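You operate a simulated robot arm through the tools that you are given. There is no shell and no other tool. Be economical: measure what you need, move in short steps, check, and stop when the job is done.

You are at the controls of a simulated two-armed robot. One attempt, no reset.

## Task
Bin the strip printer's thin roll, fit the spare, feed paper twice.
Fine: bin it before the spare goes in; the spare lies beside the printer; grey tub; lid shut and latched before the feed.
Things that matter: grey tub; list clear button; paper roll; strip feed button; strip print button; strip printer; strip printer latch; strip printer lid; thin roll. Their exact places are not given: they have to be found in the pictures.

Only the result counts: the job must be done as asked and must still hold three seconds after the hand-in. Knocking over, shifting, dropping, spilling or breaking anything else fails it. Lids that push on must go on centred and level and be pressed home; caps that screw on are set level and turned clockwise until they are tight.

## Robot
Two 7-joint arms with fingered hands on one trunk, on a base that drives. Base frame: it is fixed to the floor where the robot stands at the start and does not move with it; the origin is under the middle of the robot, x ahead of it, y to its left, z up; the surface under the hand at the start is at about z = 940. Lengths are in mm, angles in degrees, forces in N, time in s.
The left shoulder is at the start at [24, 173, 1249], the right one opposite. With the tool pointing down near the work surface each hand reaches from about 320 to 760 mm from the robot's upright axis, wherever it stands, measured 20 degrees to its own side. Places, roughly: list clear button [400, -200, 1000]; strip feed button [400, -100, 1000]; strip print button [400, -100, 1000]; strip printer [500, -200, 1000]; strip printer latch [500, -200, 1000]; strip printer lid [600, -100, 1000]. Payload 3.5 kg a hand.
The tool frame of a hand sits at the grasp point between the pads (the TCP): z along the fingers, y along the line on which they close. The tips reach 25 mm beyond it. Largest opening 88 mm; the body of the gripper starts 29 mm behind the TCP. The gripper is a hand of 3 fingers: y runs from the thumb to the fingers, the wrist lies at [-13, -97, -162] in the tool frame, and closing takes about 1.5 s.
Orientation is that of the tool frame in the base frame, as [roll, pitch, yaw] about the fixed x, y, z axes, in that order (R = Rz(yaw) Ry(pitch) Rx(roll)). With the fingers straight down and the wrist toward the robot, the tool's x, y and z point along [0, 1, 0], [1, 0, 0] and [0, 0, -1] of the base frame.

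## Interface
- The arms move only by the tool servo_tool. It takes "left_moves", "right_moves" or both (then of equal length, played together; a hand with none holds still); each is text: rows parted by semicolons, each of 7 numbers parted by spaces: the shift along the base's x, y, z in mm, then the turn, a rotation vector about the base's x, y, z in degrees, then the opening, from 0 (shut) to 1 (fully open). In form: tx ty tz rx ry rz grip; .... A call has 1 to 20 rows; each row is the pose to reach, as a shift and turn from the pose commanded when the call began. Rows are played at 5 a second. More than 50 mm and 8.6 degrees between two rows, or a gripper value outside its range, and nothing of the call is played. Where a pose cannot be reached the arm comes as near as it can. A force on the tool above 40 N (or 10 N above the force at the start of the call, whichever is more), or a blocked arm, ends the call early, and 0.2 s more pass. Each finger travels about 72 mm/s and halts on what it meets, pressing with about 24 N; the grip force reading is that of the motor and also rises with nothing between the fingers. The clock runs only during rows and for 0.2 s after the last one: add rows that repeat a pose to give the fingers time. The reply holds the time, the measured pose of the TCP, the force on the tool along the base axes, the opening and the grip force, in the units named above and with some noise, with the torque about the TCP (base axes, N m) and any sound that the robot's microphone picked up.
- Cameras (640 x 400 px; columns grow to the right, rows downward): "scene" is now at [96.4, -40.1, 1489.4]; the picture's right is [-0.44, -0.90, 0.02], its down [-0.45, 0.20, -0.87] and it looks along [0.77, -0.40, -0.49] (base axes); focal length 214 px, centre (320, 200). "left" rides on the left gripper at [-58, -85, -99] in its tool frame; the picture's right is [-0.67, -0.35, 0.66], its down [0.68, -0.63, 0.37] and it looks along [0.29, 0.69, 0.66] (tool axes); focal length 261 px, centre (320, 200). "right" rides on the right gripper at [58, -85, -99] in its tool frame; the picture's right is [-0.67, 0.35, -0.66], its down [-0.69, -0.63, 0.37] and it looks along [-0.28, 0.69, 0.66] (tool axes); focal length 261 px, centre (320, 200).
- camera(camera): a new picture of that camera. No time passes.
- move_column(by): slides the trunk up (or, below 0, down) by that many mm; the arms and the scene camera ride with it, the base frame stays. It gives what a move gives, with no picture.
- drive_base(legs): drives the robot by 1 to 6 legs, each [ahead, left, turn to the left] in mm, mm and degrees, along the robot's own axes; the way and the turn of a leg run together, so that a leg with both is an arc; at most 1500 mm and 180 degrees a leg. The arms and the cameras ride along, it lands a little off, and it stops where it bumps. It gives what a move gives.
- preshape(shape, hand): the hand has 3 fingers and takes this shape, open, in about a second: jaw (thumb against the fingers, like two jaws); tri (thumb and two fingers); tip (a fingertip pinch); poke (one finger out to press); point (the index stretched); flat (the hand flat); cup (the hand cupped); fist (a fist). The gripper value then closes the fingers along that shape, each until it touches; the sizes above hold for jaw. It gives what a move gives, with no picture.
- aim_head(pan, tilt): turns the head with the scene camera to pan (to the left, within 86 degrees either way) and tilt (down, from -29 to 69), counted from straight ahead of the robot. It gives what a move gives.
- locate(camera, pixels): for up to 12 pixels [column, row] of the newest picture of that camera ("zoom" is the newest enlarged one), the place [x, y, z] in the base frame of the surface seen there, good to about 2 mm. No time passes.
- inspect(camera, box): a new picture of the part [left, top, right, bottom] of that camera's present view, enlarged. No time passes.
- close_job(): hands the job in; it is judged then, once.

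Work in short steps. Measure before you move; look again where a grasp or a placing could have gone wrong, and mend it. You have 80 turns and 62 pictures in all, those below and enlarged ones among them. Open the grippers and draw the arms clear of the work before you hand the job in, unless the task says otherwise; then end with one line.

The tools are called after ">>>" as name(argument=value, ...) on one line, values as JSON. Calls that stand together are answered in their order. servo_tool: Moves the arms, as the interface text tells. Its arguments: {"type":"object","properties":{"left_moves":{"type":"string"},"right_moves":{"type":"string"}},"required":[]} The other tools are called the same way: move_column (by) slides the trunk up or down; preshape (shape, hand) gives the hand a shape; drive_base (legs) drives the base; aim_head (pan, tilt) turns the head that bears the scene camera; camera (camera) takes a picture; locate (camera, pixels) gives the place of the surface under pixels of a picture; inspect (camera, box) takes an enlarged picture of a part of a camera's view; close_job () hands the job in.

At the start:

```text
t: 0.0
left_tcp_pos: [477.4, 58.4, 1341.2]
left_tool_rot: [-179.9, 0.0, 90.0]
left_ft_force: [0.2, 0.0, 0.9]
left_wrist_torque: [-0.01, 0.01, 0.0]
left_grip_width: 87.6
left_grip_force: 0.1
left_shape: jaw
right_tcp_pos: [349.3, -322.7, 1407.6]
right_tool_rot: [-180.0, 0.1, 90.0]
right_ft_force: [0.0, 0.3, -0.1]
right_wrist_torque: [0.0, 0.0, -0.01]
right_grip_width: 87.4
right_grip_force: 0.1
right_shape: jaw
trunk travel left (down, up): [-325.0, 130.0]
robot x, y, heading: [-4.0, -0.1, -0.2]
head pan, tilt: [-26.4, 27.2]
```

scene: 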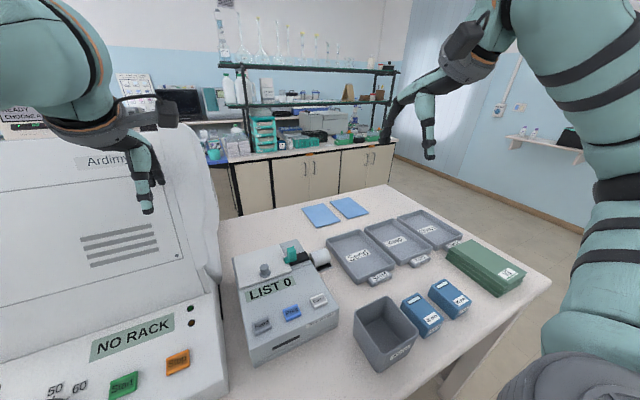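
right: 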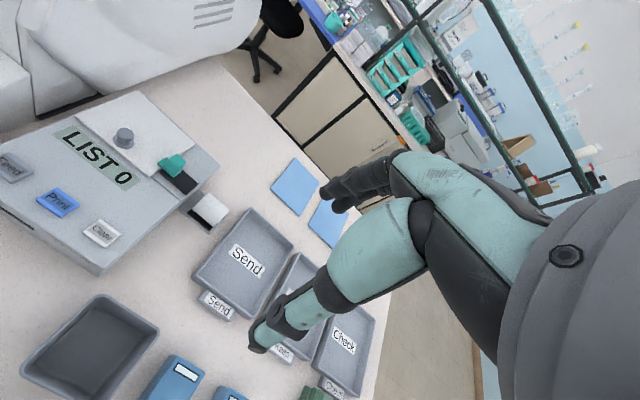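
left: 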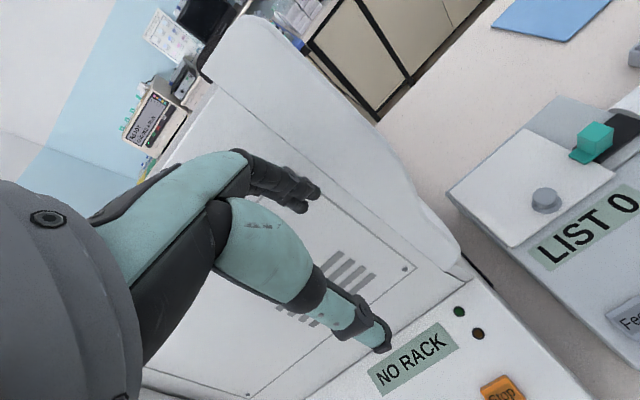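

The printer sits around (285,300) in the scene, with a knobbed lid, a teal latch and a white roll beside it near (318,257). I'll enlarge that area.

>>> inspect(camera="scene", box=[220, 230, 430, 370])

>>> inspect(camera="right", box=[0, 80, 260, 300])

```text
2.86 times, centred on (325, 300) of scene
```

zoom: 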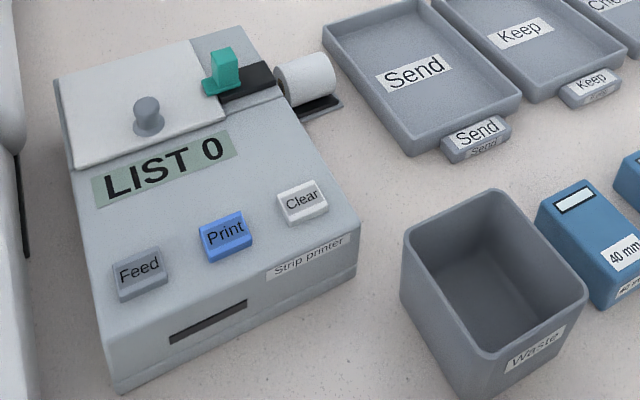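

```text
1.82 times, centred on (130, 190) of right
```

zoom: 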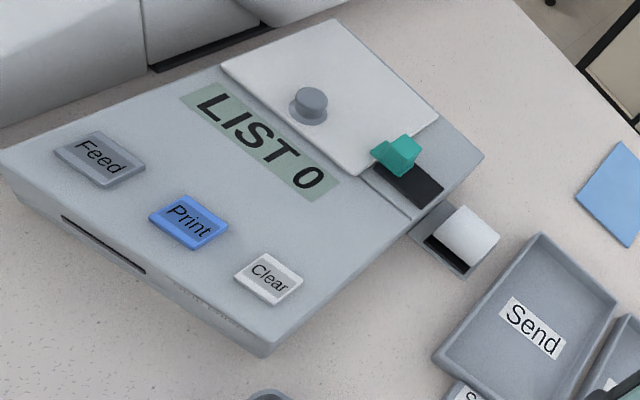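

Measuring the key points: latch, track, knob, lid corners, roll and tray in the right picture; buttons and tub in the scene.

>>> locate(camera="zoom", pixels=[[310, 92], [400, 145], [425, 195], [335, 25], [225, 68], [355, 170], [435, 112], [470, 230], [470, 215], [430, 240], [480, 155], [495, 240]])

>>> locate(camera="scene", pixels=[[261, 325], [292, 312], [318, 299], [366, 304], [414, 329], [388, 370], [357, 320], [385, 325], [392, 298], [311, 257], [327, 251], [297, 253]])

>>> inspect(camera="scene", box=[230, 230, 345, 305])

```text
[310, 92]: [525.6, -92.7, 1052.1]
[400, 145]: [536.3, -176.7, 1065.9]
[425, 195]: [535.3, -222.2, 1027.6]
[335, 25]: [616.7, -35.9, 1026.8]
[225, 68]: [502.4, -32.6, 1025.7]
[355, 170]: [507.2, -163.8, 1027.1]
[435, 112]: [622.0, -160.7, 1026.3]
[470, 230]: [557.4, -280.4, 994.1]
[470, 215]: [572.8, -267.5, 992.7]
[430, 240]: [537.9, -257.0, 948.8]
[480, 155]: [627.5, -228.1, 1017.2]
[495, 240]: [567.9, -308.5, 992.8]
```

```text
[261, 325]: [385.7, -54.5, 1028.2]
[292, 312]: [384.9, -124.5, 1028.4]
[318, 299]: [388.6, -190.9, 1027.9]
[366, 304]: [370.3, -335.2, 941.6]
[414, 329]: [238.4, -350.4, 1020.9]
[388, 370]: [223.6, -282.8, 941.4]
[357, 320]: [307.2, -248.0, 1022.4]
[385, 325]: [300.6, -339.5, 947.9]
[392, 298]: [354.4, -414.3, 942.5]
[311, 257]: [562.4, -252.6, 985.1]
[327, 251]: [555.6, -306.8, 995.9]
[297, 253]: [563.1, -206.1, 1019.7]
```

```text
5.33 times, centred on (288, 268) of scene
```

zoom: 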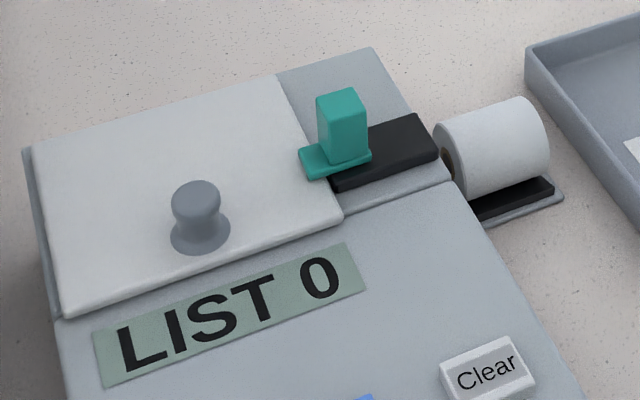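

Next I pin down the latch grip, its track and the roll from the zoom.

>>> locate(camera="zoom", pixels=[[340, 98], [330, 130], [355, 130], [320, 160], [410, 125], [385, 175], [195, 190], [445, 140], [495, 120], [500, 180], [530, 105], [515, 205]])

>>> servo_tool(right_moves="40 30 -30 0 0 0 1; 75 60 -60 0 0 0 1; 110 90 -90 0 0 0 1; 145 115 -120 0 0 0 1; 175 135 -150 0 0 0 1; 185 143 -190 0 0 0 1; 187 146 -230 0 0 0 1; 187 146 -230 0 0 0 1")

>>> camera(camera="right")

```text
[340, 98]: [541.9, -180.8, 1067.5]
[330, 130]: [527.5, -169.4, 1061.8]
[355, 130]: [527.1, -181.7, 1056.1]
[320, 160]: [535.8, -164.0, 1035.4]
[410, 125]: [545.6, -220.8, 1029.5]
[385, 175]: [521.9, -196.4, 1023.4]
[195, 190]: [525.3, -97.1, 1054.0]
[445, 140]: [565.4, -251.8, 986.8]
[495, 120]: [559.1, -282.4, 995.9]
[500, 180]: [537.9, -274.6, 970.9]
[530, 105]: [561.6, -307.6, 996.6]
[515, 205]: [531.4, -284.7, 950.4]
```

```text
refused: row 1 steps farther than a row can; nothing moved
```

```text
55 pictures are left
```

right: 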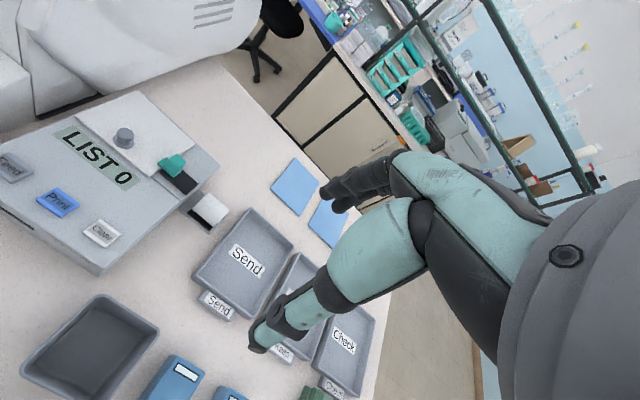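

The first row was too long. The latch grip is centred near (536,-178), top at z 1067, so I approach above it in smaller steps.

>>> servo_tool(right_moves="27 21 -33 0 0 0 1; 53 41 -65 0 0 0 1; 80 62 -98 0 0 0 1; 107 83 -130 0 0 0 1; 134 104 -160 0 0 0 1; 160 124 -190 0 0 0 1; 187 145 -220 0 0 0 1; 187 145 -260 0 0 0 1; 187 145 -280 0 0 0 1; 187 145 -280 0 0 0 1")

>>> camera(camera="right")

>>> camera(camera="scene")

```text
t: 2.2
left_tcp_pos: [478.0, 57.8, 1341.0]
left_tool_rot: [-180.0, 0.1, 90.0]
left_ft_force: [0.1, 0.4, -0.1]
left_wrist_torque: [0.0, -0.01, -0.04]
left_grip_width: 87.5
left_grip_force: 0.1
left_shape: jaw
right_tcp_pos: [537.2, -177.7, 1127.7]
right_tool_rot: [179.9, 0.1, 90.0]
right_ft_force: [-0.1, 0.4, -0.1]
right_wrist_torque: [0.0, 0.02, 0.0]
right_grip_width: 87.8
right_grip_force: 0.0
right_shape: jaw
trunk travel left (down, up): [-325.0, 130.0]
robot x, y, heading: [-2.4, -3.3, -0.2]
head pan, tilt: [-26.4, 27.2]
```

```text
54 pictures are left
```

right: 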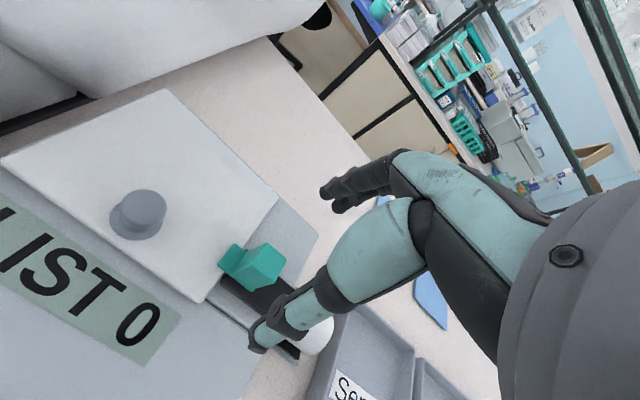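

```text
53 pictures are left
```

scene: 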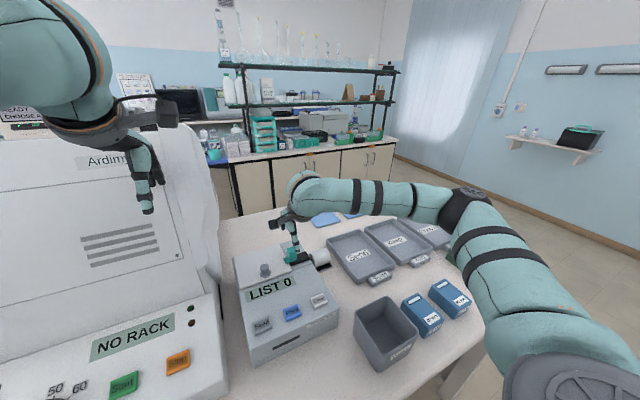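

The hand is centred above the latch at z 1128. I descend to about 1066 and close on it.

>>> servo_tool(right_moves="-1 0 -20 0 0 0 1; -1 0 -40 0 0 0 1; -1 0 -61 0 0 0 1; -1 0 -61 0 0 0 0.5; -1 0 -61 0 0 0 0.1; -1 0 -61 0 0 0 0.1; -1 0 -61 0 0 0 0.1; -1 0 -61 0 0 0 0.1; -1 0 -61 0 0 0 0.1")

>>> camera(camera="right")

```text
t: 4.2
left_tcp_pos: [478.4, 57.8, 1340.6]
left_tool_rot: [-179.9, 0.0, 90.0]
left_ft_force: [-0.2, 0.4, -0.7]
left_wrist_torque: [0.02, -0.02, 0.01]
left_grip_width: 87.7
left_grip_force: 0.0
left_shape: jaw
right_tcp_pos: [534.9, -177.2, 1067.6]
right_tool_rot: [-180.0, -0.1, 90.0]
right_ft_force: [7.9, 0.7, 2.2]
right_wrist_torque: [-0.01, -0.25, 0.0]
right_grip_width: 15.8
right_grip_force: 23.7
right_shape: jaw
trunk travel left (down, up): [-325.0, 130.0]
robot x, y, heading: [1.1, -0.7, 0.1]
head pan, tilt: [-26.4, 27.2]
```

```text
52 pictures are left
```

right: 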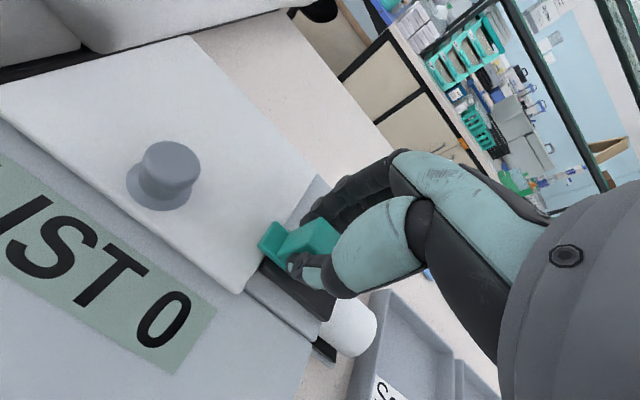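

The latch is gripped at 15.8 mm wide. I slide it along its dark track toward -y.

>>> servo_tool(right_moves="0 -8 0 0 0 0 0.1; 0 -16 0 0 0 0 0.1; 0 -24 0 0 0 0 0.1; 0 -32 0 0 0 0 0.1; 0 -40 0 0 0 0 0.1; 0 -40 0 0 0 0 0.1")

>>> camera(camera="right")

```text
t: 5.6
left_tcp_pos: [475.8, 64.9, 1340.3]
left_tool_rot: [-179.9, 0.2, 90.1]
left_ft_force: [-0.2, 0.1, 0.7]
left_wrist_torque: [0.01, -0.01, -0.01]
left_grip_width: 87.5
left_grip_force: 0.1
left_shape: jaw
right_tcp_pos: [532.8, -213.0, 1069.0]
right_tool_rot: [-179.9, 0.2, 90.1]
right_ft_force: [-3.8, 25.8, -2.8]
right_wrist_torque: [0.46, 0.01, 0.25]
right_grip_width: 14.3
right_grip_force: 24.1
right_shape: jaw
trunk travel left (down, up): [-325.0, 130.0]
robot x, y, heading: [0.4, 1.1, -0.0]
head pan, tilt: [-26.4, 27.2]
```

```text
51 pictures are left
```

right: 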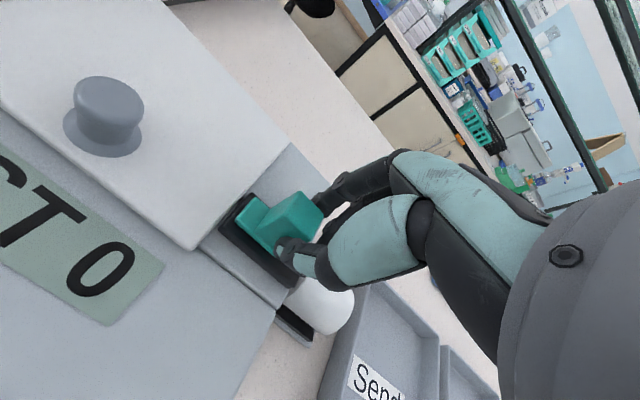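

The latch tongue is clear of the lid and a 26 N stop is felt. I release slightly back, rise, and go above the knob.

>>> servo_tool(right_moves="0 3 0 0 0 0 0.4; 0 4 0 0 0 0 1; 0 4 0 0 0 0 1; 0 4 0 0 0 0 1; 0 4 35 0 0 0 1; 0 4 70 0 0 0 1; -2 40 70 0 0 0 1; -4 80 70 0 0 0 1; -5 119 70 0 0 0 1; -5 119 70 0 0 0 1")

>>> camera(camera="right")

```text
t: 7.8
left_tcp_pos: [477.1, 57.2, 1341.8]
left_tool_rot: [180.0, 0.0, 90.0]
left_ft_force: [0.5, -0.5, 0.1]
left_wrist_torque: [0.0, 0.01, 0.01]
left_grip_width: 87.5
left_grip_force: 0.2
left_shape: jaw
right_tcp_pos: [529.7, -98.1, 1135.0]
right_tool_rot: [180.0, 0.1, 90.0]
right_ft_force: [1.3, -0.9, 0.6]
right_wrist_torque: [0.04, 0.04, 0.0]
right_grip_width: 87.6
right_grip_force: 0.1
right_shape: jaw
trunk travel left (down, up): [-325.0, 130.0]
robot x, y, heading: [1.1, 1.6, 0.3]
head pan, tilt: [-26.4, 27.2]
```

```text
50 pictures are left
```

right: 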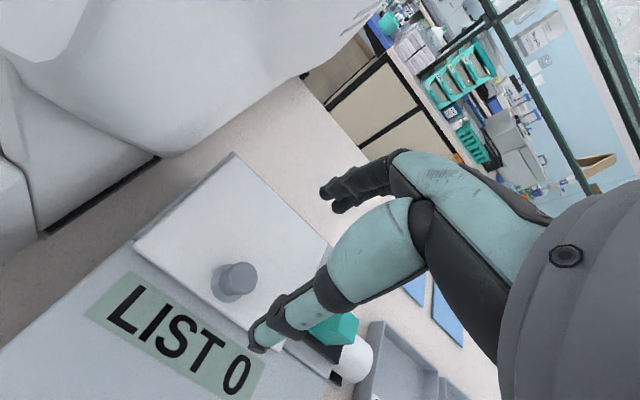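

The knob is at about (525,-96), its top at 1053. I turn the hand 90° about z so the fingers close along y, which lets the knob pivot as the lid swings about its rear edge.

>>> servo_tool(right_moves="0 0 0 0 0 8 1; 0 0 0 0 0 16 1; 0 0 0 0 0 24 1; 0 0 0 0 0 32 1; 0 0 0 0 0 40 1; -4 1 0 0 0 48 1; -4 2 0 0 0 56 1; -4 2 0 0 0 64 1; -4 2 0 0 0 72 1; -4 2 0 0 0 80 1; -4 2 0 0 0 85 1; -4 2 0 0 0 90 1; -4 2 0 0 0 90 1")

>>> camera(camera="right")

>>> camera(camera="scene")

```text
t: 10.6
left_tcp_pos: [477.9, 57.8, 1341.8]
left_tool_rot: [-180.0, 0.0, 89.9]
left_ft_force: [-0.2, -0.1, -0.7]
left_wrist_torque: [-0.01, 0.02, 0.01]
left_grip_width: 87.5
left_grip_force: 0.1
left_shape: jaw
right_tcp_pos: [526.4, -97.6, 1137.9]
right_tool_rot: [180.0, 0.1, -180.0]
right_ft_force: [-0.3, 0.1, -0.5]
right_wrist_torque: [-0.01, -0.02, 0.01]
right_grip_width: 87.3
right_grip_force: 0.1
right_shape: jaw
trunk travel left (down, up): [-325.0, 130.0]
robot x, y, heading: [-2.5, -3.3, -0.2]
head pan, tilt: [-26.4, 27.2]
```

```text
49 pictures are left
```

right: 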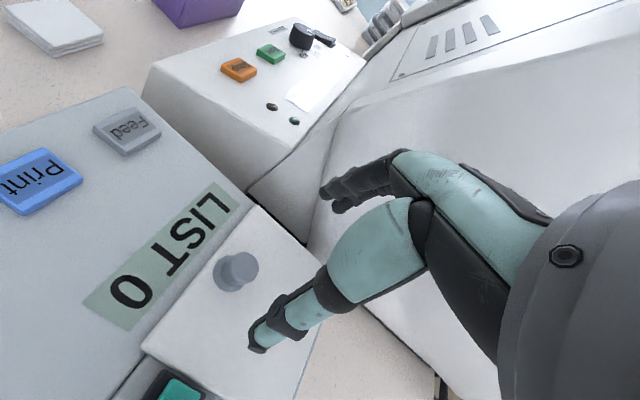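

```text
48 pictures are left
```

scene: 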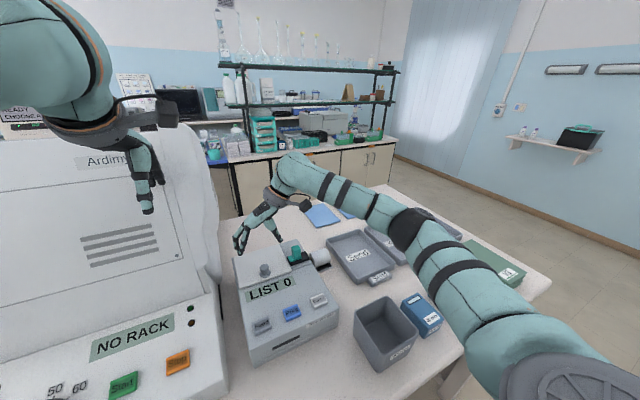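

I confirm the knob's place from this nearer view, then descend.

>>> locate(camera="right", pixels=[[237, 266], [230, 262], [245, 270], [228, 285]])

>>> servo_tool(right_moves="0 2 -25 0 0 0 1; 0 2 -50 0 0 0 1; 0 2 -79 0 0 0 1; 0 2 -79 0 0 0 1")

```text
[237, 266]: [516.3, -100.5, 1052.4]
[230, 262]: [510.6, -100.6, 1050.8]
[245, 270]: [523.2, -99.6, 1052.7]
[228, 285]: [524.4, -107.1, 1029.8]
```

```text
t: 11.6
left_tcp_pos: [477.8, 58.2, 1341.0]
left_tool_rot: [-180.0, 0.0, 90.0]
left_ft_force: [1.0, -0.6, 0.1]
left_wrist_torque: [-0.02, -0.05, 0.0]
left_grip_width: 87.8
left_grip_force: 0.1
left_shape: jaw
right_tcp_pos: [526.3, -94.4, 1057.6]
right_tool_rot: [-180.0, 0.0, 180.0]
right_ft_force: [0.8, 0.4, -0.2]
right_wrist_torque: [0.05, 0.0, -0.01]
right_grip_width: 87.4
right_grip_force: 0.1
right_shape: jaw
trunk travel left (down, up): [-325.0, 130.0]
robot x, y, heading: [1.8, -0.7, 0.0]
head pan, tilt: [-26.4, 27.2]
```

The estimates differ by a few millimetres, so I look from the wrist before closing.

>>> inspect(camera="right", box=[160, 150, 400, 400])

>>> inspect(camera="scene", box=[220, 220, 340, 300])

```text
1.60 times, centred on (280, 275) of right
```

zoom: 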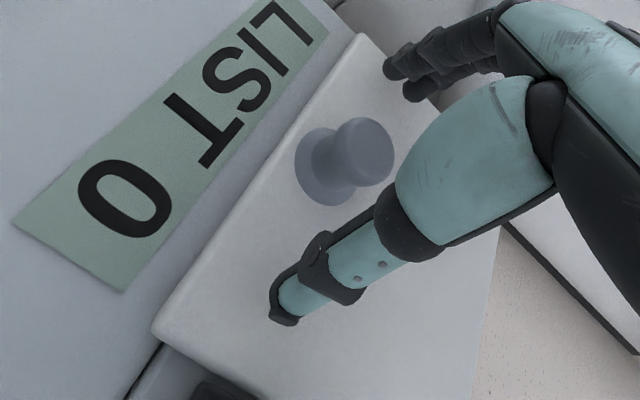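

```text
5.00 times, centred on (280, 260) of scene
```

zoom: 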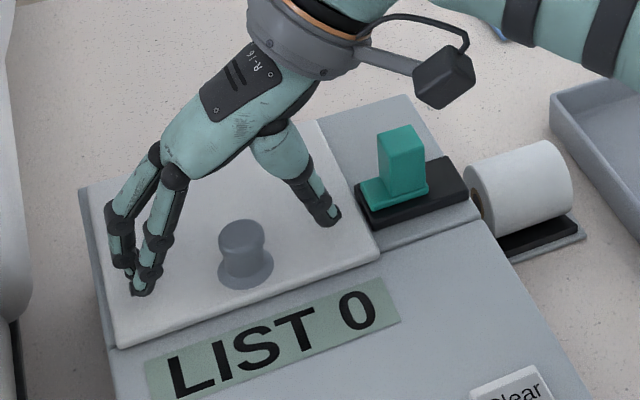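

>>> locate(camera="zoom", pixels=[[330, 218], [140, 285], [125, 262], [242, 228], [245, 265], [220, 275], [270, 272], [245, 288], [285, 275]])

```text
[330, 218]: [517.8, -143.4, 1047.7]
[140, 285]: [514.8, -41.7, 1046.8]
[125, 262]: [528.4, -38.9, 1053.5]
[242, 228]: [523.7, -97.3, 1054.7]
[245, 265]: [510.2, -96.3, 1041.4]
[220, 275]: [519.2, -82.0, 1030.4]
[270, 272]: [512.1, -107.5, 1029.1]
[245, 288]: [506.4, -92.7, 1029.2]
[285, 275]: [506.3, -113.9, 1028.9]
```

The knob centre is about (520,-96). I shift 5 mm back, close, and wait.

>>> servo_tool(right_moves="-5 -1 0 0 0 0 1; -5 -1 0 0 0 0 0.5; -5 -1 0 0 0 0 0.1; -5 -1 0 0 0 0 0.1; -5 -1 0 0 0 0 0.1; -5 -1 0 0 0 0 0.1; -5 -1 0 0 0 0 0.1; -5 -1 0 0 0 0 0.1")

>>> inspect(camera="scene", box=[220, 220, 340, 300])

```text
t: 13.4
left_tcp_pos: [477.9, 56.6, 1341.4]
left_tool_rot: [-179.9, 0.0, 90.0]
left_ft_force: [-0.5, 0.7, -0.5]
left_wrist_torque: [-0.01, -0.03, -0.01]
left_grip_width: 87.8
left_grip_force: 0.1
left_shape: jaw
right_tcp_pos: [520.9, -95.7, 1058.0]
right_tool_rot: [-180.0, 0.1, 179.9]
right_ft_force: [-0.8, -2.4, 0.1]
right_wrist_torque: [-0.08, 0.02, -0.03]
right_grip_width: 12.6
right_grip_force: 24.7
right_shape: jaw
trunk travel left (down, up): [-325.0, 130.0]
robot x, y, heading: [4.2, -1.5, 0.1]
head pan, tilt: [-26.4, 27.2]
```

```text
5.00 times, centred on (280, 260) of scene
```

zoom: 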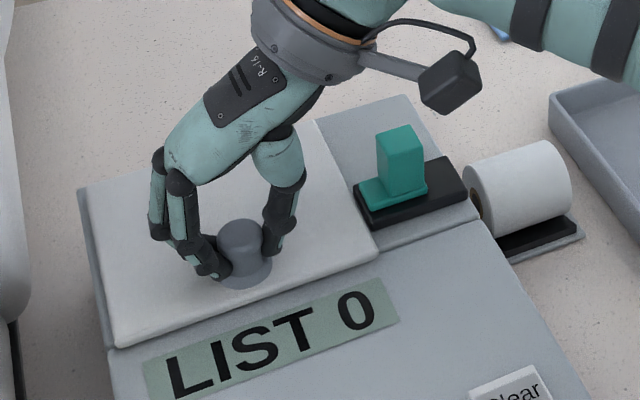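

The neck is held at 12.6 mm. I try a small hinged lift of about 16°.

>>> servo_tool(right_moves="3 0 7 0 4 0 0.05; 6 0 13.5 0 8 0 0.05; 10 0 20 0 12 0 0.05; 14 0 26 0 16 0 0.05; 14 0 26 0 16 0 0.05")

>>> inspect(camera="scene", box=[220, 200, 340, 300])

```text
t: 14.6
left_tcp_pos: [477.2, 56.8, 1341.7]
left_tool_rot: [-179.9, -0.1, 90.1]
left_ft_force: [0.5, -0.7, -0.2]
left_wrist_torque: [-0.02, 0.03, -0.04]
left_grip_width: 87.5
left_grip_force: 0.1
left_shape: jaw
right_tcp_pos: [535.2, -96.0, 1084.0]
right_tool_rot: [179.9, -16.1, 180.0]
right_ft_force: [-2.0, -4.1, -0.3]
right_wrist_torque: [-0.1, 0.06, -0.01]
right_grip_width: 12.4
right_grip_force: 24.2
right_shape: jaw
trunk travel left (down, up): [-325.0, 130.0]
robot x, y, heading: [0.3, -1.3, 0.0]
head pan, tilt: [-26.4, 27.2]
```

```text
4.00 times, centred on (280, 250) of scene
```

zoom: 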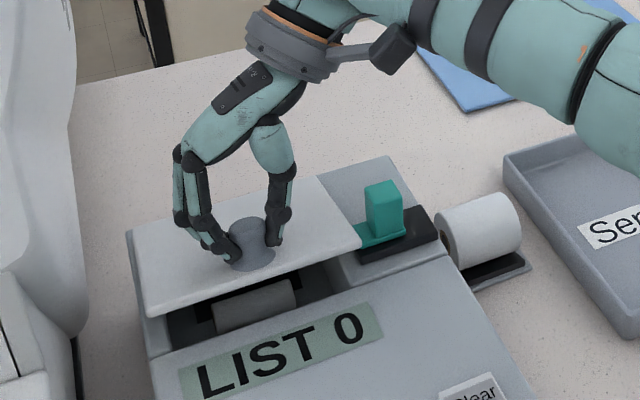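

The lid is hinged at the back and the thin roll is visible below. I keep following the arc to about 56°.

>>> servo_tool(right_moves="4.5 0 6 0 4 0 0.05; 9.3 0 11.5 0 8 0 0.05; 14.6 0 17 0 12 0 0.05; 20.2 0 21.6 0 16 0 0.05; 26.3 0 26 0 20 0 0.05; 32.6 0 29.9 0 24 0 0.05; 39 0 33.4 0 28 0 0.05; 45.9 0 36.3 0 32 0 0.05; 52.9 0 39 0 36 0 0.05; 59.9 0 41.1 0 40 0 0.05; 59.9 0 41.1 0 40 0 0.05")

>>> inspect(camera="scene", box=[220, 190, 350, 300])

```text
t: 17.0
left_tcp_pos: [476.9, 58.8, 1342.2]
left_tool_rot: [-179.9, 0.2, 90.0]
left_ft_force: [0.4, 0.1, -0.5]
left_wrist_torque: [0.02, 0.0, -0.03]
left_grip_width: 87.5
left_grip_force: 0.0
left_shape: jaw
right_tcp_pos: [481.8, -50.0, 1093.2]
right_tool_rot: [-179.8, -54.7, 178.8]
right_ft_force: [-0.3, 0.8, -0.5]
right_wrist_torque: [0.01, -0.01, 0.01]
right_grip_width: 9.5
right_grip_force: 23.8
right_shape: jaw
right hand out of reach, approached as far as the arm can: row 3, 4, 5, 6, 7, 8, 9, 10, 11
trunk travel left (down, up): [-325.0, 130.0]
robot x, y, heading: [-1.4, 0.5, -0.2]
head pan, tilt: [-26.4, 27.2]
```

```text
3.64 times, centred on (285, 245) of scene
```

zoom: 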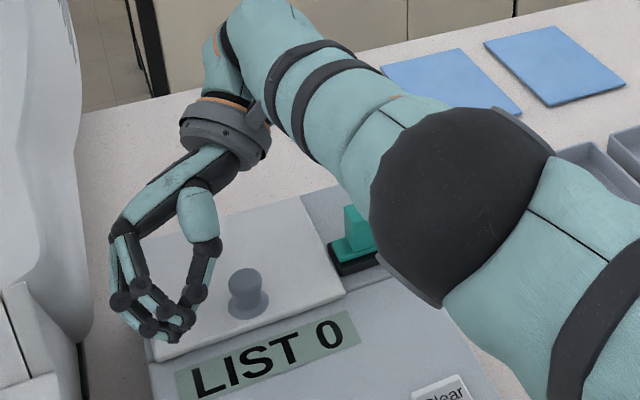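

The tilted pose went out of reach, the hand slid off and the lid fell shut again. I first back the hand up and away while undoing the tilt, in small steps.

>>> servo_tool(right_moves="-20 0 20 0 -8 0 0.3; -40 0 40 0 -16 0 1; -59 0 60 0 -24 0 1; -69 0 70 0 -32 0 1; -74 0 80 0 -40 0 1; -74 0 80 0 -48 0 1; -74 0 80 0 -56 0 1; -74 0 80 0 -56 0 1")

>>> camera(camera="scene")

```text
t: 17.9
left_tcp_pos: [476.4, 51.7, 1342.7]
left_tool_rot: [179.9, -0.2, 89.9]
left_ft_force: [0.6, 0.2, -0.2]
left_wrist_torque: [-0.03, 0.0, -0.02]
left_grip_width: 87.4
left_grip_force: 0.0
left_shape: jaw
right_tcp_pos: [533.0, -42.4, 1156.9]
right_tool_rot: [-179.1, -28.9, 179.4]
right_ft_force: [-0.4, -28.1, 4.0]
right_wrist_torque: [0.59, -0.13, -0.47]
right_grip_width: 86.1
right_grip_force: 0.0
right_shape: jaw
right hand out of reach, approached as far as the arm can: row 1, 2, 3, 4
trunk travel left (down, up): [-325.0, 130.0]
robot x, y, heading: [0.7, -0.8, -0.3]
head pan, tilt: [-26.4, 27.2]
stopped in row 4 (right hand): the force on the tool passed its limit at 60 N (the readings are from after the stop); the commanded pose is now the measured one
```

```text
42 pictures are left
```

scene: 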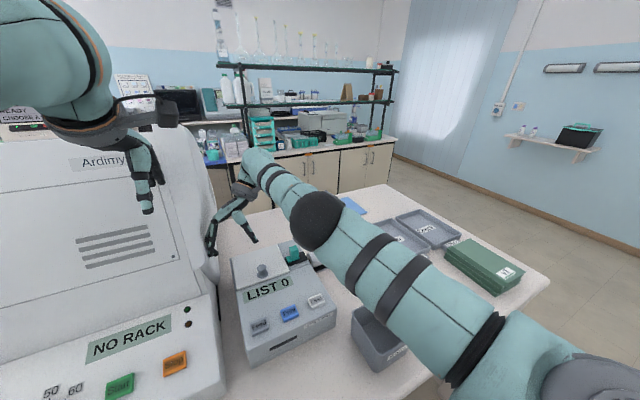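

The opening fingers bumped the big machine on the left. I move the hand right and level it.

>>> servo_tool(right_moves="0 -20 5 0 0 0 1; 0 -45 10 0 7 0 1; -3 -60 12 0 14 0 1; -5 -60 12 0 21 0 1; -8 -60 12 0 28 0 1; -8 -60 12 0 28 0 1")

>>> camera(camera="scene")

```text
t: 19.4
left_tcp_pos: [477.3, 48.5, 1341.7]
left_tool_rot: [-179.9, -0.1, 89.7]
left_ft_force: [-0.5, 0.0, 1.0]
left_wrist_torque: [-0.01, -0.03, 0.0]
left_grip_width: 87.6
left_grip_force: 0.0
left_shape: jaw
right_tcp_pos: [484.6, -38.1, 1132.3]
right_tool_rot: [-179.2, -54.8, 177.1]
right_ft_force: [7.8, -33.6, 4.4]
right_wrist_torque: [0.15, -0.08, -1.07]
right_grip_width: 75.2
right_grip_force: 0.0
right_shape: jaw
right hand out of reach, approached as far as the arm can: row 1, 2, 3, 4, 5, 6
trunk travel left (down, up): [-325.0, 130.0]
robot x, y, heading: [1.8, -1.1, -0.1]
head pan, tilt: [-26.4, 27.2]
stopped in row 6 (right hand): the force on the tool passed its limit at 45 N (the readings are from after the stop); the commanded pose is now the measured one
```

```text
41 pictures are left
```

scene: 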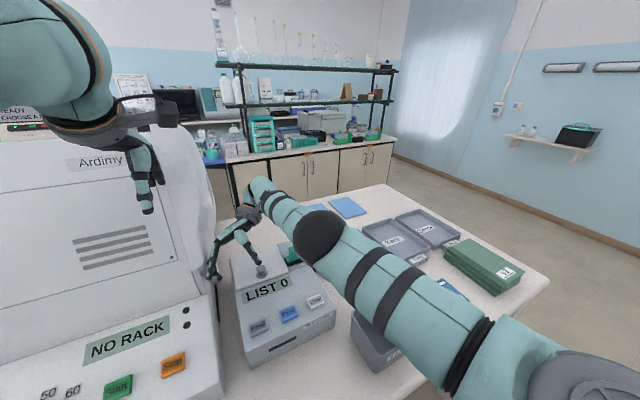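

I turned the wrong way (pitch must be undone with negative ry). I partly close the fingers, and go right and up with negative ry.

>>> servo_tool(right_moves="0 -15 5 0 -7 0 0.4; 0 -35 15 0 -14 0 0.4; 0 -50 25 0 -21 0 0.4; 0 -60 35 0 -28 0 0.4; 5 -60 45 0 -35 0 0.4; 10 -60 50 0 -42 0 0.4; 20 -60 50 0 -49 0 0.4; 30 -60 50 0 -54 0 0.4; 30 -60 50 0 -54 0 0.4")

>>> camera(camera="scene")

```text
t: 21.4
left_tcp_pos: [478.7, 54.1, 1340.4]
left_tool_rot: [179.9, 0.0, 89.8]
left_ft_force: [0.0, 0.1, -0.3]
left_wrist_torque: [0.0, 0.01, -0.01]
left_grip_width: 87.4
left_grip_force: 0.0
left_shape: jaw
right_tcp_pos: [609.9, -80.2, 1198.0]
right_tool_rot: [178.9, -0.8, 178.6]
right_ft_force: [0.0, -0.2, 0.2]
right_wrist_torque: [-0.01, -0.02, 0.02]
right_grip_width: 35.8
right_grip_force: 0.2
right_shape: jaw
right hand out of reach, approached as far as the arm can: row 1, 2, 3, 4, 5, 6, 7, 8, 9
trunk travel left (down, up): [-325.0, 130.0]
robot x, y, heading: [3.5, -1.0, 0.1]
head pan, tilt: [-26.4, 27.2]
```

```text
40 pictures are left
```

scene: 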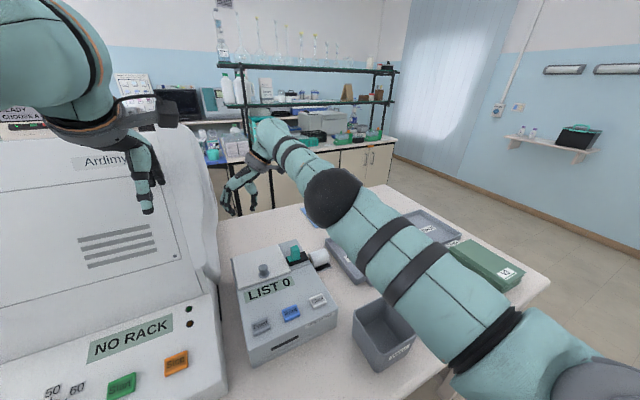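

The hand is level and free but about 100 mm from the command. I draw it back toward the robot and up to recover a good arm pose, turning the yaw back too.

>>> servo_tool(right_moves="-20 -20 15 0 0 -8 0.4; -40 -40 30 0 0 -16 0.4; -65 -60 45 0 0 -24 0.4; -90 -80 60 0 0 -32 0.4; -110 -100 75 0 0 -40 0.4; -125 -120 90 0 0 -48 0.4; -140 -140 100 0 0 -56 0.4; -155 -160 110 0 0 -64 0.4; -170 -180 120 0 0 -72 0.4; -180 -190 130 0 0 -80 0.4; -180 -190 130 0 0 -88 0.4; -180 -190 130 0 0 -88 0.4")

>>> camera(camera="scene")

```text
t: 24.0
left_tcp_pos: [477.6, 56.5, 1340.7]
left_tool_rot: [180.0, 0.1, 89.8]
left_ft_force: [0.2, -0.1, -0.3]
left_wrist_torque: [-0.01, 0.01, -0.02]
left_grip_width: 87.6
left_grip_force: 0.0
left_shape: jaw
right_tcp_pos: [623.5, -299.6, 1445.3]
right_tool_rot: [178.9, -0.9, 90.4]
right_ft_force: [0.7, -0.6, 0.5]
right_wrist_torque: [-0.01, 0.06, 0.0]
right_grip_width: 35.2
right_grip_force: 0.1
right_shape: jaw
right hand out of reach, approached as far as the arm can: row 1, 2, 3, 4, 5, 6, 7, 8, 9, 10, 11, 12
trunk travel left (down, up): [-325.0, 130.0]
robot x, y, heading: [0.1, -0.9, -0.1]
head pan, tilt: [-26.4, 27.2]
```

```text
39 pictures are left
```

scene: 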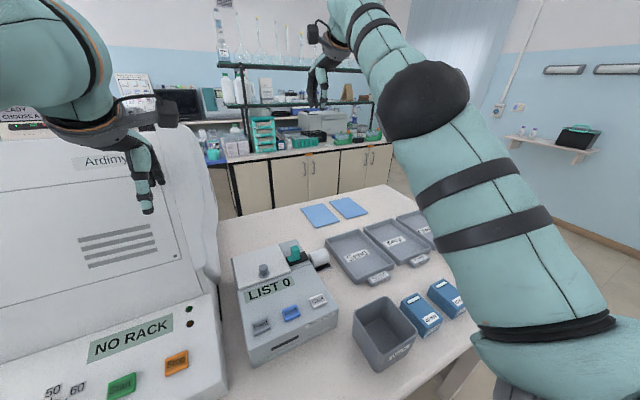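

The arm is nearly straight and lags its command. I pull further back toward the starting pose to unfold the elbow.

>>> servo_tool(right_moves="-30 0 0 0 0 0 0.6; -60 0 0 0 0 0 0.8; -90 0 0 0 0 0 1; -120 -5 0 0 0 0 1; -150 -10 0 0 0 0 1; -180 -10 0 0 0 0 1; -180 -10 0 0 0 0 1; -180 -10 0 0 0 0 1")

>>> camera(camera="scene")

```text
t: 25.8
left_tcp_pos: [478.0, 55.3, 1340.0]
left_tool_rot: [-179.8, -0.1, 89.8]
left_ft_force: [0.1, 0.3, 0.2]
left_wrist_torque: [-0.02, 0.0, -0.01]
left_grip_width: 87.8
left_grip_force: 0.0
left_shape: jaw
right_tcp_pos: [537.0, -339.7, 1536.3]
right_tool_rot: [178.9, -0.9, 90.5]
right_ft_force: [-0.2, 0.8, -0.5]
right_wrist_torque: [0.04, 0.01, 0.02]
right_grip_width: 87.9
right_grip_force: 0.2
right_shape: jaw
right hand out of reach, approached as far as the arm can: row 1, 2, 3, 4, 5, 6, 7, 8
trunk travel left (down, up): [-325.0, 130.0]
robot x, y, heading: [-0.3, -3.2, -0.0]
head pan, tilt: [-26.4, 27.2]
```

```text
38 pictures are left
```

scene: 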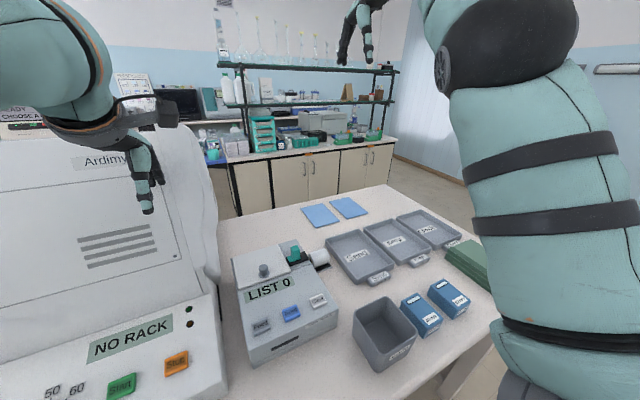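

The arm is stuck at a straight elbow (wrist about 635 mm from the shoulder). I command the known-good start pose from here, in small rows and with pauses.

>>> servo_tool(right_moves="-10 -20 -30 0 0 0 1; -20 -40 -60 0 0 0 1; -40 -60 -80 0 0 0 1; -70 -80 -100 0 0 0 1; -100 -90 -120 0 0 0 1; -130 -70 -130 0 0 0 1; -160 -40 -130 0 0 0 1; -185 0 -130 0 0 0 1; -188 17 -129 0 0 0 1; -188 17 -129 0 0 0 1; -188 17 -129 0 0 0 1")

```text
t: 28.2
left_tcp_pos: [477.3, 54.9, 1340.3]
left_tool_rot: [-180.0, 0.0, 89.7]
left_ft_force: [0.8, 0.0, 0.9]
left_wrist_torque: [0.01, 0.0, -0.01]
left_grip_width: 87.7
left_grip_force: 0.1
left_shape: jaw
right_tcp_pos: [477.0, -391.3, 1568.4]
right_tool_rot: [178.9, -0.9, 90.5]
right_ft_force: [0.2, -1.5, 0.2]
right_wrist_torque: [-0.01, 0.02, -0.01]
right_grip_width: 87.7
right_grip_force: 0.0
right_shape: jaw
right hand out of reach, approached as far as the arm can: row 1, 2, 3, 4, 5, 6, 7, 8, 9, 10, 11
trunk travel left (down, up): [-325.0, 130.0]
robot x, y, heading: [-1.6, -1.0, -0.2]
head pan, tilt: [-26.4, 27.2]
```

I test whether the command is now equal to the measured pose by a null move.

>>> servo_tool(right_moves="0 0 0 0 0 0 1; 0 0 0 0 0 0 1")

```text
t: 28.8
left_tcp_pos: [477.3, 54.4, 1340.7]
left_tool_rot: [-179.9, -0.1, 89.8]
left_ft_force: [0.5, 0.5, -0.2]
left_wrist_torque: [0.05, -0.01, -0.01]
left_grip_width: 87.7
left_grip_force: 0.1
left_shape: jaw
right_tcp_pos: [477.4, -390.3, 1570.2]
right_tool_rot: [178.9, -1.0, 90.6]
right_ft_force: [-1.3, -0.7, -0.1]
right_wrist_torque: [0.0, 0.0, 0.0]
right_grip_width: 87.9
right_grip_force: 0.0
right_shape: jaw
trunk travel left (down, up): [-325.0, 130.0]
robot x, y, heading: [-1.0, 1.1, -0.0]
head pan, tilt: [-26.4, 27.2]
```

The command equals the measured pose. The elbow flexes the hand to the left, so I move the target left to bend it.

>>> servo_tool(right_moves="0 30 0 0 0 0 1; 0 60 0 0 0 0 1; 0 90 0 0 0 0 1; 0 120 0 0 0 0 1; 0 150 0 0 0 0 1; 0 180 0 0 0 0 1; 0 180 0 0 0 0 1")

>>> camera(camera="scene")

```text
t: 30.4
left_tcp_pos: [476.8, 54.0, 1341.1]
left_tool_rot: [180.0, 0.1, 89.8]
left_ft_force: [-0.1, 0.3, 0.9]
left_wrist_torque: [-0.04, -0.03, 0.03]
left_grip_width: 87.4
left_grip_force: 0.1
left_shape: jaw
right_tcp_pos: [494.1, -202.6, 1589.5]
right_tool_rot: [178.9, -0.9, 90.5]
right_ft_force: [0.2, 0.5, 0.2]
right_wrist_torque: [0.01, -0.02, -0.03]
right_grip_width: 88.0
right_grip_force: 0.1
right_shape: jaw
right hand out of reach, approached as far as the arm can: row 1, 2, 3, 4, 5, 6, 7
trunk travel left (down, up): [-325.0, 130.0]
robot x, y, heading: [-0.9, -0.9, -0.1]
head pan, tilt: [-26.4, 27.2]
```

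```text
37 pictures are left
```

scene: 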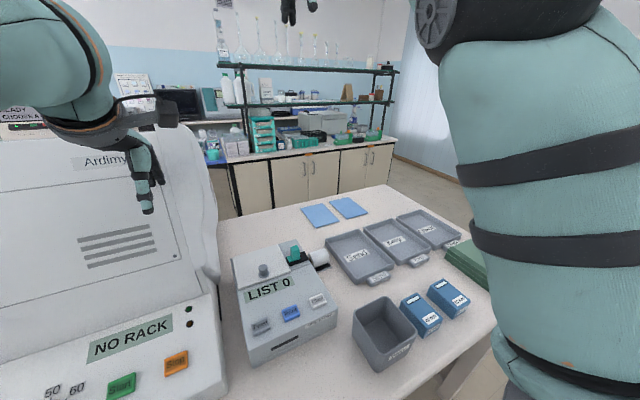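

The arm still slides on a sphere, probably from a wrist joint at its limit. I tilt the fingers forward (negative ry) in place to neutralise the wrist and pull it in.

>>> servo_tool(right_moves="0 -10 0 0 -8 0 1; 0 -20 0 0 -16 0 1; 0 -30 0 0 -24 0 1; 0 -40 0 0 -32 0 1; 0 -50 0 0 -40 0 1; 0 -60 0 0 -48 0 1; 0 -70 0 0 -56 0 1; 0 -80 0 0 -64 0 1; 0 -80 0 0 -72 0 1; 0 -80 0 0 -72 0 1")

```text
t: 32.6
left_tcp_pos: [478.8, 54.6, 1340.5]
left_tool_rot: [179.9, -0.1, 89.8]
left_ft_force: [0.6, 1.3, -0.5]
left_wrist_torque: [0.0, 0.0, -0.01]
left_grip_width: 87.9
left_grip_force: 0.1
left_shape: jaw
right_tcp_pos: [627.4, -324.7, 1738.2]
right_tool_rot: [106.9, 0.2, 91.0]
right_ft_force: [0.2, -0.7, 0.1]
right_wrist_torque: [0.01, 0.02, 0.01]
right_grip_width: 87.9
right_grip_force: 0.0
right_shape: jaw
right hand out of reach, approached as far as the arm can: row 1, 2, 3, 4, 5, 6, 7, 8, 9, 10
trunk travel left (down, up): [-325.0, 130.0]
robot x, y, heading: [-1.7, -2.4, -0.3]
head pan, tilt: [-26.4, 27.2]
```

Still at the straight limit. An elbow-up arm flexes downward, so I now drive the target down and slightly in.

>>> servo_tool(right_moves="-5 0 -40 0 0 0 1; -10 0 -80 0 0 0 1; -20 0 -120 0 0 0 1; -30 0 -160 0 0 0 1; -50 0 -200 0 0 0 1; -70 0 -240 0 0 0 1; -90 0 -280 0 0 0 1; -110 0 -310 0 0 0 1; -110 0 -310 0 0 0 1")

>>> camera(camera="scene")

```text
t: 34.6
left_tcp_pos: [476.8, 56.1, 1340.1]
left_tool_rot: [180.0, 0.1, 89.8]
left_ft_force: [0.1, 0.7, 0.2]
left_wrist_torque: [-0.04, 0.01, 0.01]
left_grip_width: 87.5
left_grip_force: 0.1
left_shape: jaw
right_tcp_pos: [742.5, -428.3, 1509.2]
right_tool_rot: [106.8, 0.2, 91.0]
right_ft_force: [-0.5, -0.1, -0.1]
right_wrist_torque: [-0.02, 0.0, -0.02]
right_grip_width: 87.9
right_grip_force: 0.1
right_shape: jaw
right hand out of reach, approached as far as the arm can: row 1, 2, 3, 4, 5, 6, 7, 8, 9
trunk travel left (down, up): [-325.0, 130.0]
robot x, y, heading: [-1.0, -3.7, -0.2]
head pan, tilt: [-26.4, 27.2]
```

```text
36 pictures are left
```

scene: 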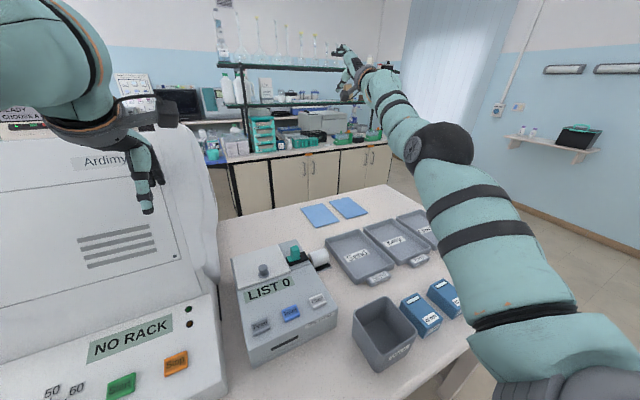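

Wrist distance is unchanged. With the fingers forward the thumb points down, an extreme roll, so I roll it toward neutral (positive rx) while pulling back.

>>> servo_tool(right_moves="-10 0 0 8 0 0 1; -20 0 0 16 0 0 1; -30 0 0 24 0 0 1; -40 0 0 32 0 0 1; -50 0 0 40 0 0 1; -70 0 0 48 0 0 1; -90 0 0 56 0 0 1; -120 0 0 64 0 0 1; -150 0 0 72 0 0 1; -180 0 0 80 0 0 1; -210 0 0 80 0 0 1; -240 0 0 80 0 0 1")

>>> camera(camera="scene")

```text
t: 37.2
left_tcp_pos: [476.7, 53.9, 1341.7]
left_tool_rot: [179.9, 0.0, 89.8]
left_ft_force: [-0.8, 0.3, 0.1]
left_wrist_torque: [-0.02, 0.02, 0.01]
left_grip_width: 87.8
left_grip_force: 0.0
left_shape: jaw
right_tcp_pos: [655.2, -501.3, 1629.7]
right_tool_rot: [101.3, -79.8, 95.6]
right_ft_force: [0.1, -0.7, -0.4]
right_wrist_torque: [-0.02, -0.03, -0.01]
right_grip_width: 87.8
right_grip_force: 0.1
right_shape: jaw
right hand out of reach, approached as far as the arm can: row 1, 2, 3, 4, 5, 6, 7, 8, 9, 10, 11, 12
trunk travel left (down, up): [-325.0, 130.0]
robot x, y, heading: [1.7, -3.0, -0.3]
head pan, tilt: [-26.4, 27.2]
```

```text
35 pictures are left
```

scene: 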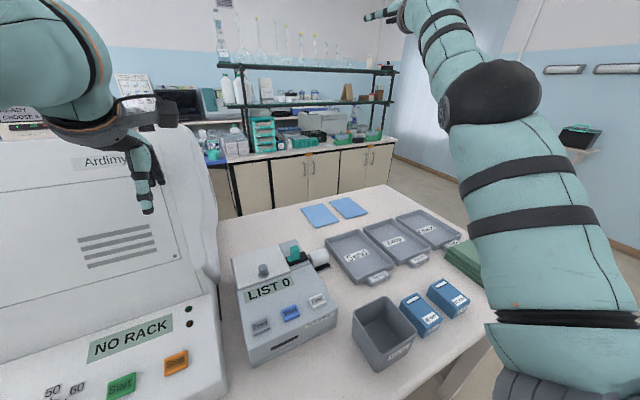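

The elbow still holds at 640 mm. The earlier leftward move shortened it slightly, so I swing left along the sphere and then pull inward.

>>> servo_tool(right_moves="0 40 -10 0 0 0 1; 0 80 -20 0 0 0 1; 0 120 -30 0 0 0 1; 0 160 -45 0 0 0 1; 0 200 -60 0 0 0 1; 0 240 -80 0 0 0 1; 0 270 -100 0 0 0 1; -30 270 -120 0 0 0 1; -60 270 -140 0 0 0 1; -100 270 -150 0 0 0 1; -140 270 -160 0 0 0 1; -140 270 -160 0 0 0 1")

```text
t: 39.8
left_tcp_pos: [478.8, 53.9, 1340.5]
left_tool_rot: [-180.0, -0.1, 89.8]
left_ft_force: [-0.4, 0.9, -1.1]
left_wrist_torque: [-0.04, 0.01, -0.03]
left_grip_width: 87.8
left_grip_force: 0.0
left_shape: jaw
right_tcp_pos: [735.7, -214.1, 1584.5]
right_tool_rot: [101.1, -79.7, 95.8]
right_ft_force: [0.3, 1.0, 1.1]
right_wrist_torque: [-0.01, 0.03, 0.02]
right_grip_width: 87.8
right_grip_force: 0.2
right_shape: jaw
right hand out of reach, approached as far as the arm can: row 1, 2, 3, 4, 5, 6, 7, 8, 9, 10, 11, 12
trunk travel left (down, up): [-325.0, 130.0]
robot x, y, heading: [-0.1, -5.8, -0.0]
head pan, tilt: [-26.4, 27.2]
```

Now the wrist distance fell to about 614. Next I swing downward from here with a target slightly inside.

>>> servo_tool(right_moves="10 0 -40 0 0 0 1; 15 0 -80 0 0 0 1; 20 0 -120 0 0 0 1; 25 0 -160 0 0 0 1; 25 0 -200 0 0 0 1; 20 0 -240 0 0 0 1; 10 0 -280 0 0 0 1; -20 0 -290 0 0 0 1; -60 0 -290 0 0 0 1; -60 0 -290 0 0 0 1")

>>> camera(camera="scene")

```text
t: 42.2
left_tcp_pos: [474.7, 48.8, 1343.6]
left_tool_rot: [179.7, -0.1, 89.8]
left_ft_force: [-0.1, -0.5, 0.7]
left_wrist_torque: [0.01, -0.01, 0.03]
left_grip_width: 87.6
left_grip_force: 0.1
left_shape: jaw
right_tcp_pos: [696.8, -233.9, 1282.9]
right_tool_rot: [118.5, -78.4, 78.6]
right_ft_force: [0.2, -0.1, -0.2]
right_wrist_torque: [0.0, -0.02, 0.06]
right_grip_width: 88.0
right_grip_force: 0.0
right_shape: jaw
right hand out of reach, approached as far as the arm can: row 1, 2, 3, 4, 5, 6, 7, 8, 9
trunk travel left (down, up): [-325.0, 130.0]
robot x, y, heading: [0.9, 1.0, -0.2]
head pan, tilt: [-26.4, 27.2]
stopped in row 10 (right hand): the arm was blocked; the commanded pose is now the measured one
```

```text
34 pictures are left
```

scene: 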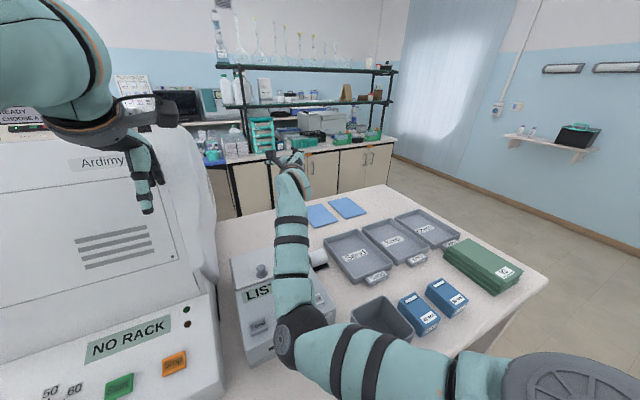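

The elbow has finally bent. I move the hand up, right and back toward the start position, keeping its orientation for now.

>>> servo_tool(right_moves="0 0 25 0 0 0 1; -15 -10 50 0 0 0 1; -35 -25 75 0 0 0 1; -60 -45 100 0 0 0 1; -85 -65 115 0 0 0 1; -110 -85 125 0 0 0 1; -110 -85 125 0 0 0 1")

>>> camera(camera="scene")

```text
t: 43.8
left_tcp_pos: [478.7, 55.1, 1341.5]
left_tool_rot: [-180.0, 0.1, 89.8]
left_ft_force: [-0.2, -0.2, 0.2]
left_wrist_torque: [0.01, -0.01, 0.03]
left_grip_width: 87.6
left_grip_force: 0.0
left_shape: jaw
right_tcp_pos: [591.4, -310.3, 1403.7]
right_tool_rot: [119.6, -78.2, 77.9]
right_ft_force: [-0.1, -0.7, -0.3]
right_wrist_torque: [0.04, 0.01, -0.03]
right_grip_width: 88.0
right_grip_force: 0.0
right_shape: jaw
trunk travel left (down, up): [-325.0, 130.0]
robot x, y, heading: [3.7, -1.7, -0.3]
head pan, tilt: [-26.4, 27.2]
```

```text
33 pictures are left
```

scene: 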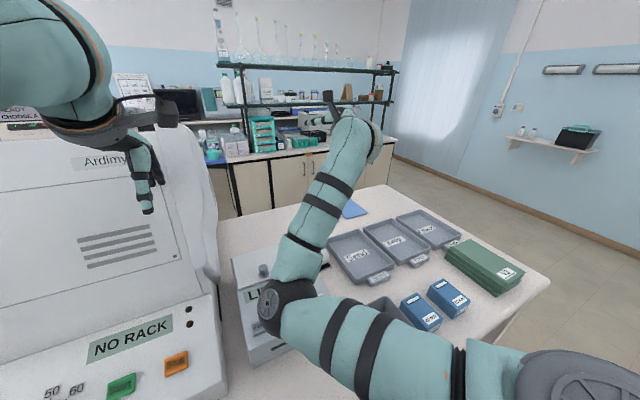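

Arm is reachable again. I rotate back to tool-down, wrist toward the robot (total rotation vector about (-66,58,51)), while pulling back some.

>>> servo_tool(right_moves="-10 0 0 -5.05 4.49 3.89 1; -20 0 0 -10.1 8.98 7.78 1; -30 0 0 -15.2 13.5 11.7 1; -40 0 0 -20.2 18 15.6 1; -50 0 0 -25.3 22.5 19.5 1; -60 0 0 -30.3 27 23.4 1; -70 0 0 -35.4 31.5 27.3 1; -80 0 0 -40.4 35.9 31.1 1; -90 0 0 -45.5 40.4 35 1; -100 0 0 -50.5 44.9 38.9 1; -110 0 0 -55.6 49.4 42.8 1; -120 0 0 -60.6 53.9 46.7 1; -130 0 0 -65.7 58.4 50.6 1; -130 0 0 -65.7 58.4 50.6 1")

>>> camera(camera="scene")

```text
t: 46.8
left_tcp_pos: [477.9, 54.9, 1341.9]
left_tool_rot: [-180.0, 0.1, 89.8]
left_ft_force: [0.9, 0.6, 0.0]
left_wrist_torque: [-0.01, 0.02, -0.02]
left_grip_width: 87.7
left_grip_force: 0.1
left_shape: jaw
right_tcp_pos: [460.3, -312.6, 1403.8]
right_tool_rot: [-179.8, 0.1, 89.9]
right_ft_force: [-1.0, 0.0, 0.3]
right_wrist_torque: [0.0, -0.04, -0.02]
right_grip_width: 88.1
right_grip_force: 0.1
right_shape: jaw
trunk travel left (down, up): [-325.0, 130.0]
robot x, y, heading: [-1.1, -0.3, -0.2]
head pan, tilt: [-26.4, 27.2]
```

```text
32 pictures are left
```

scene: 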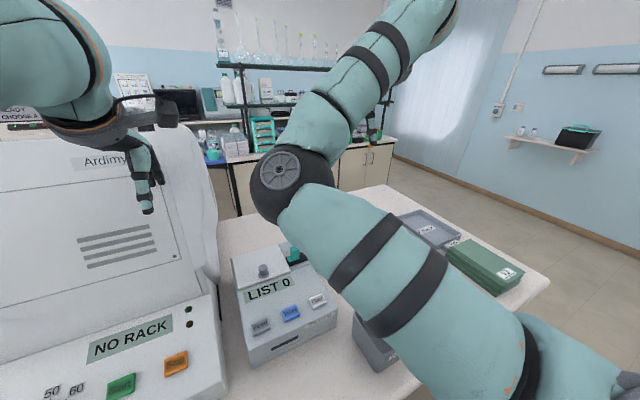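

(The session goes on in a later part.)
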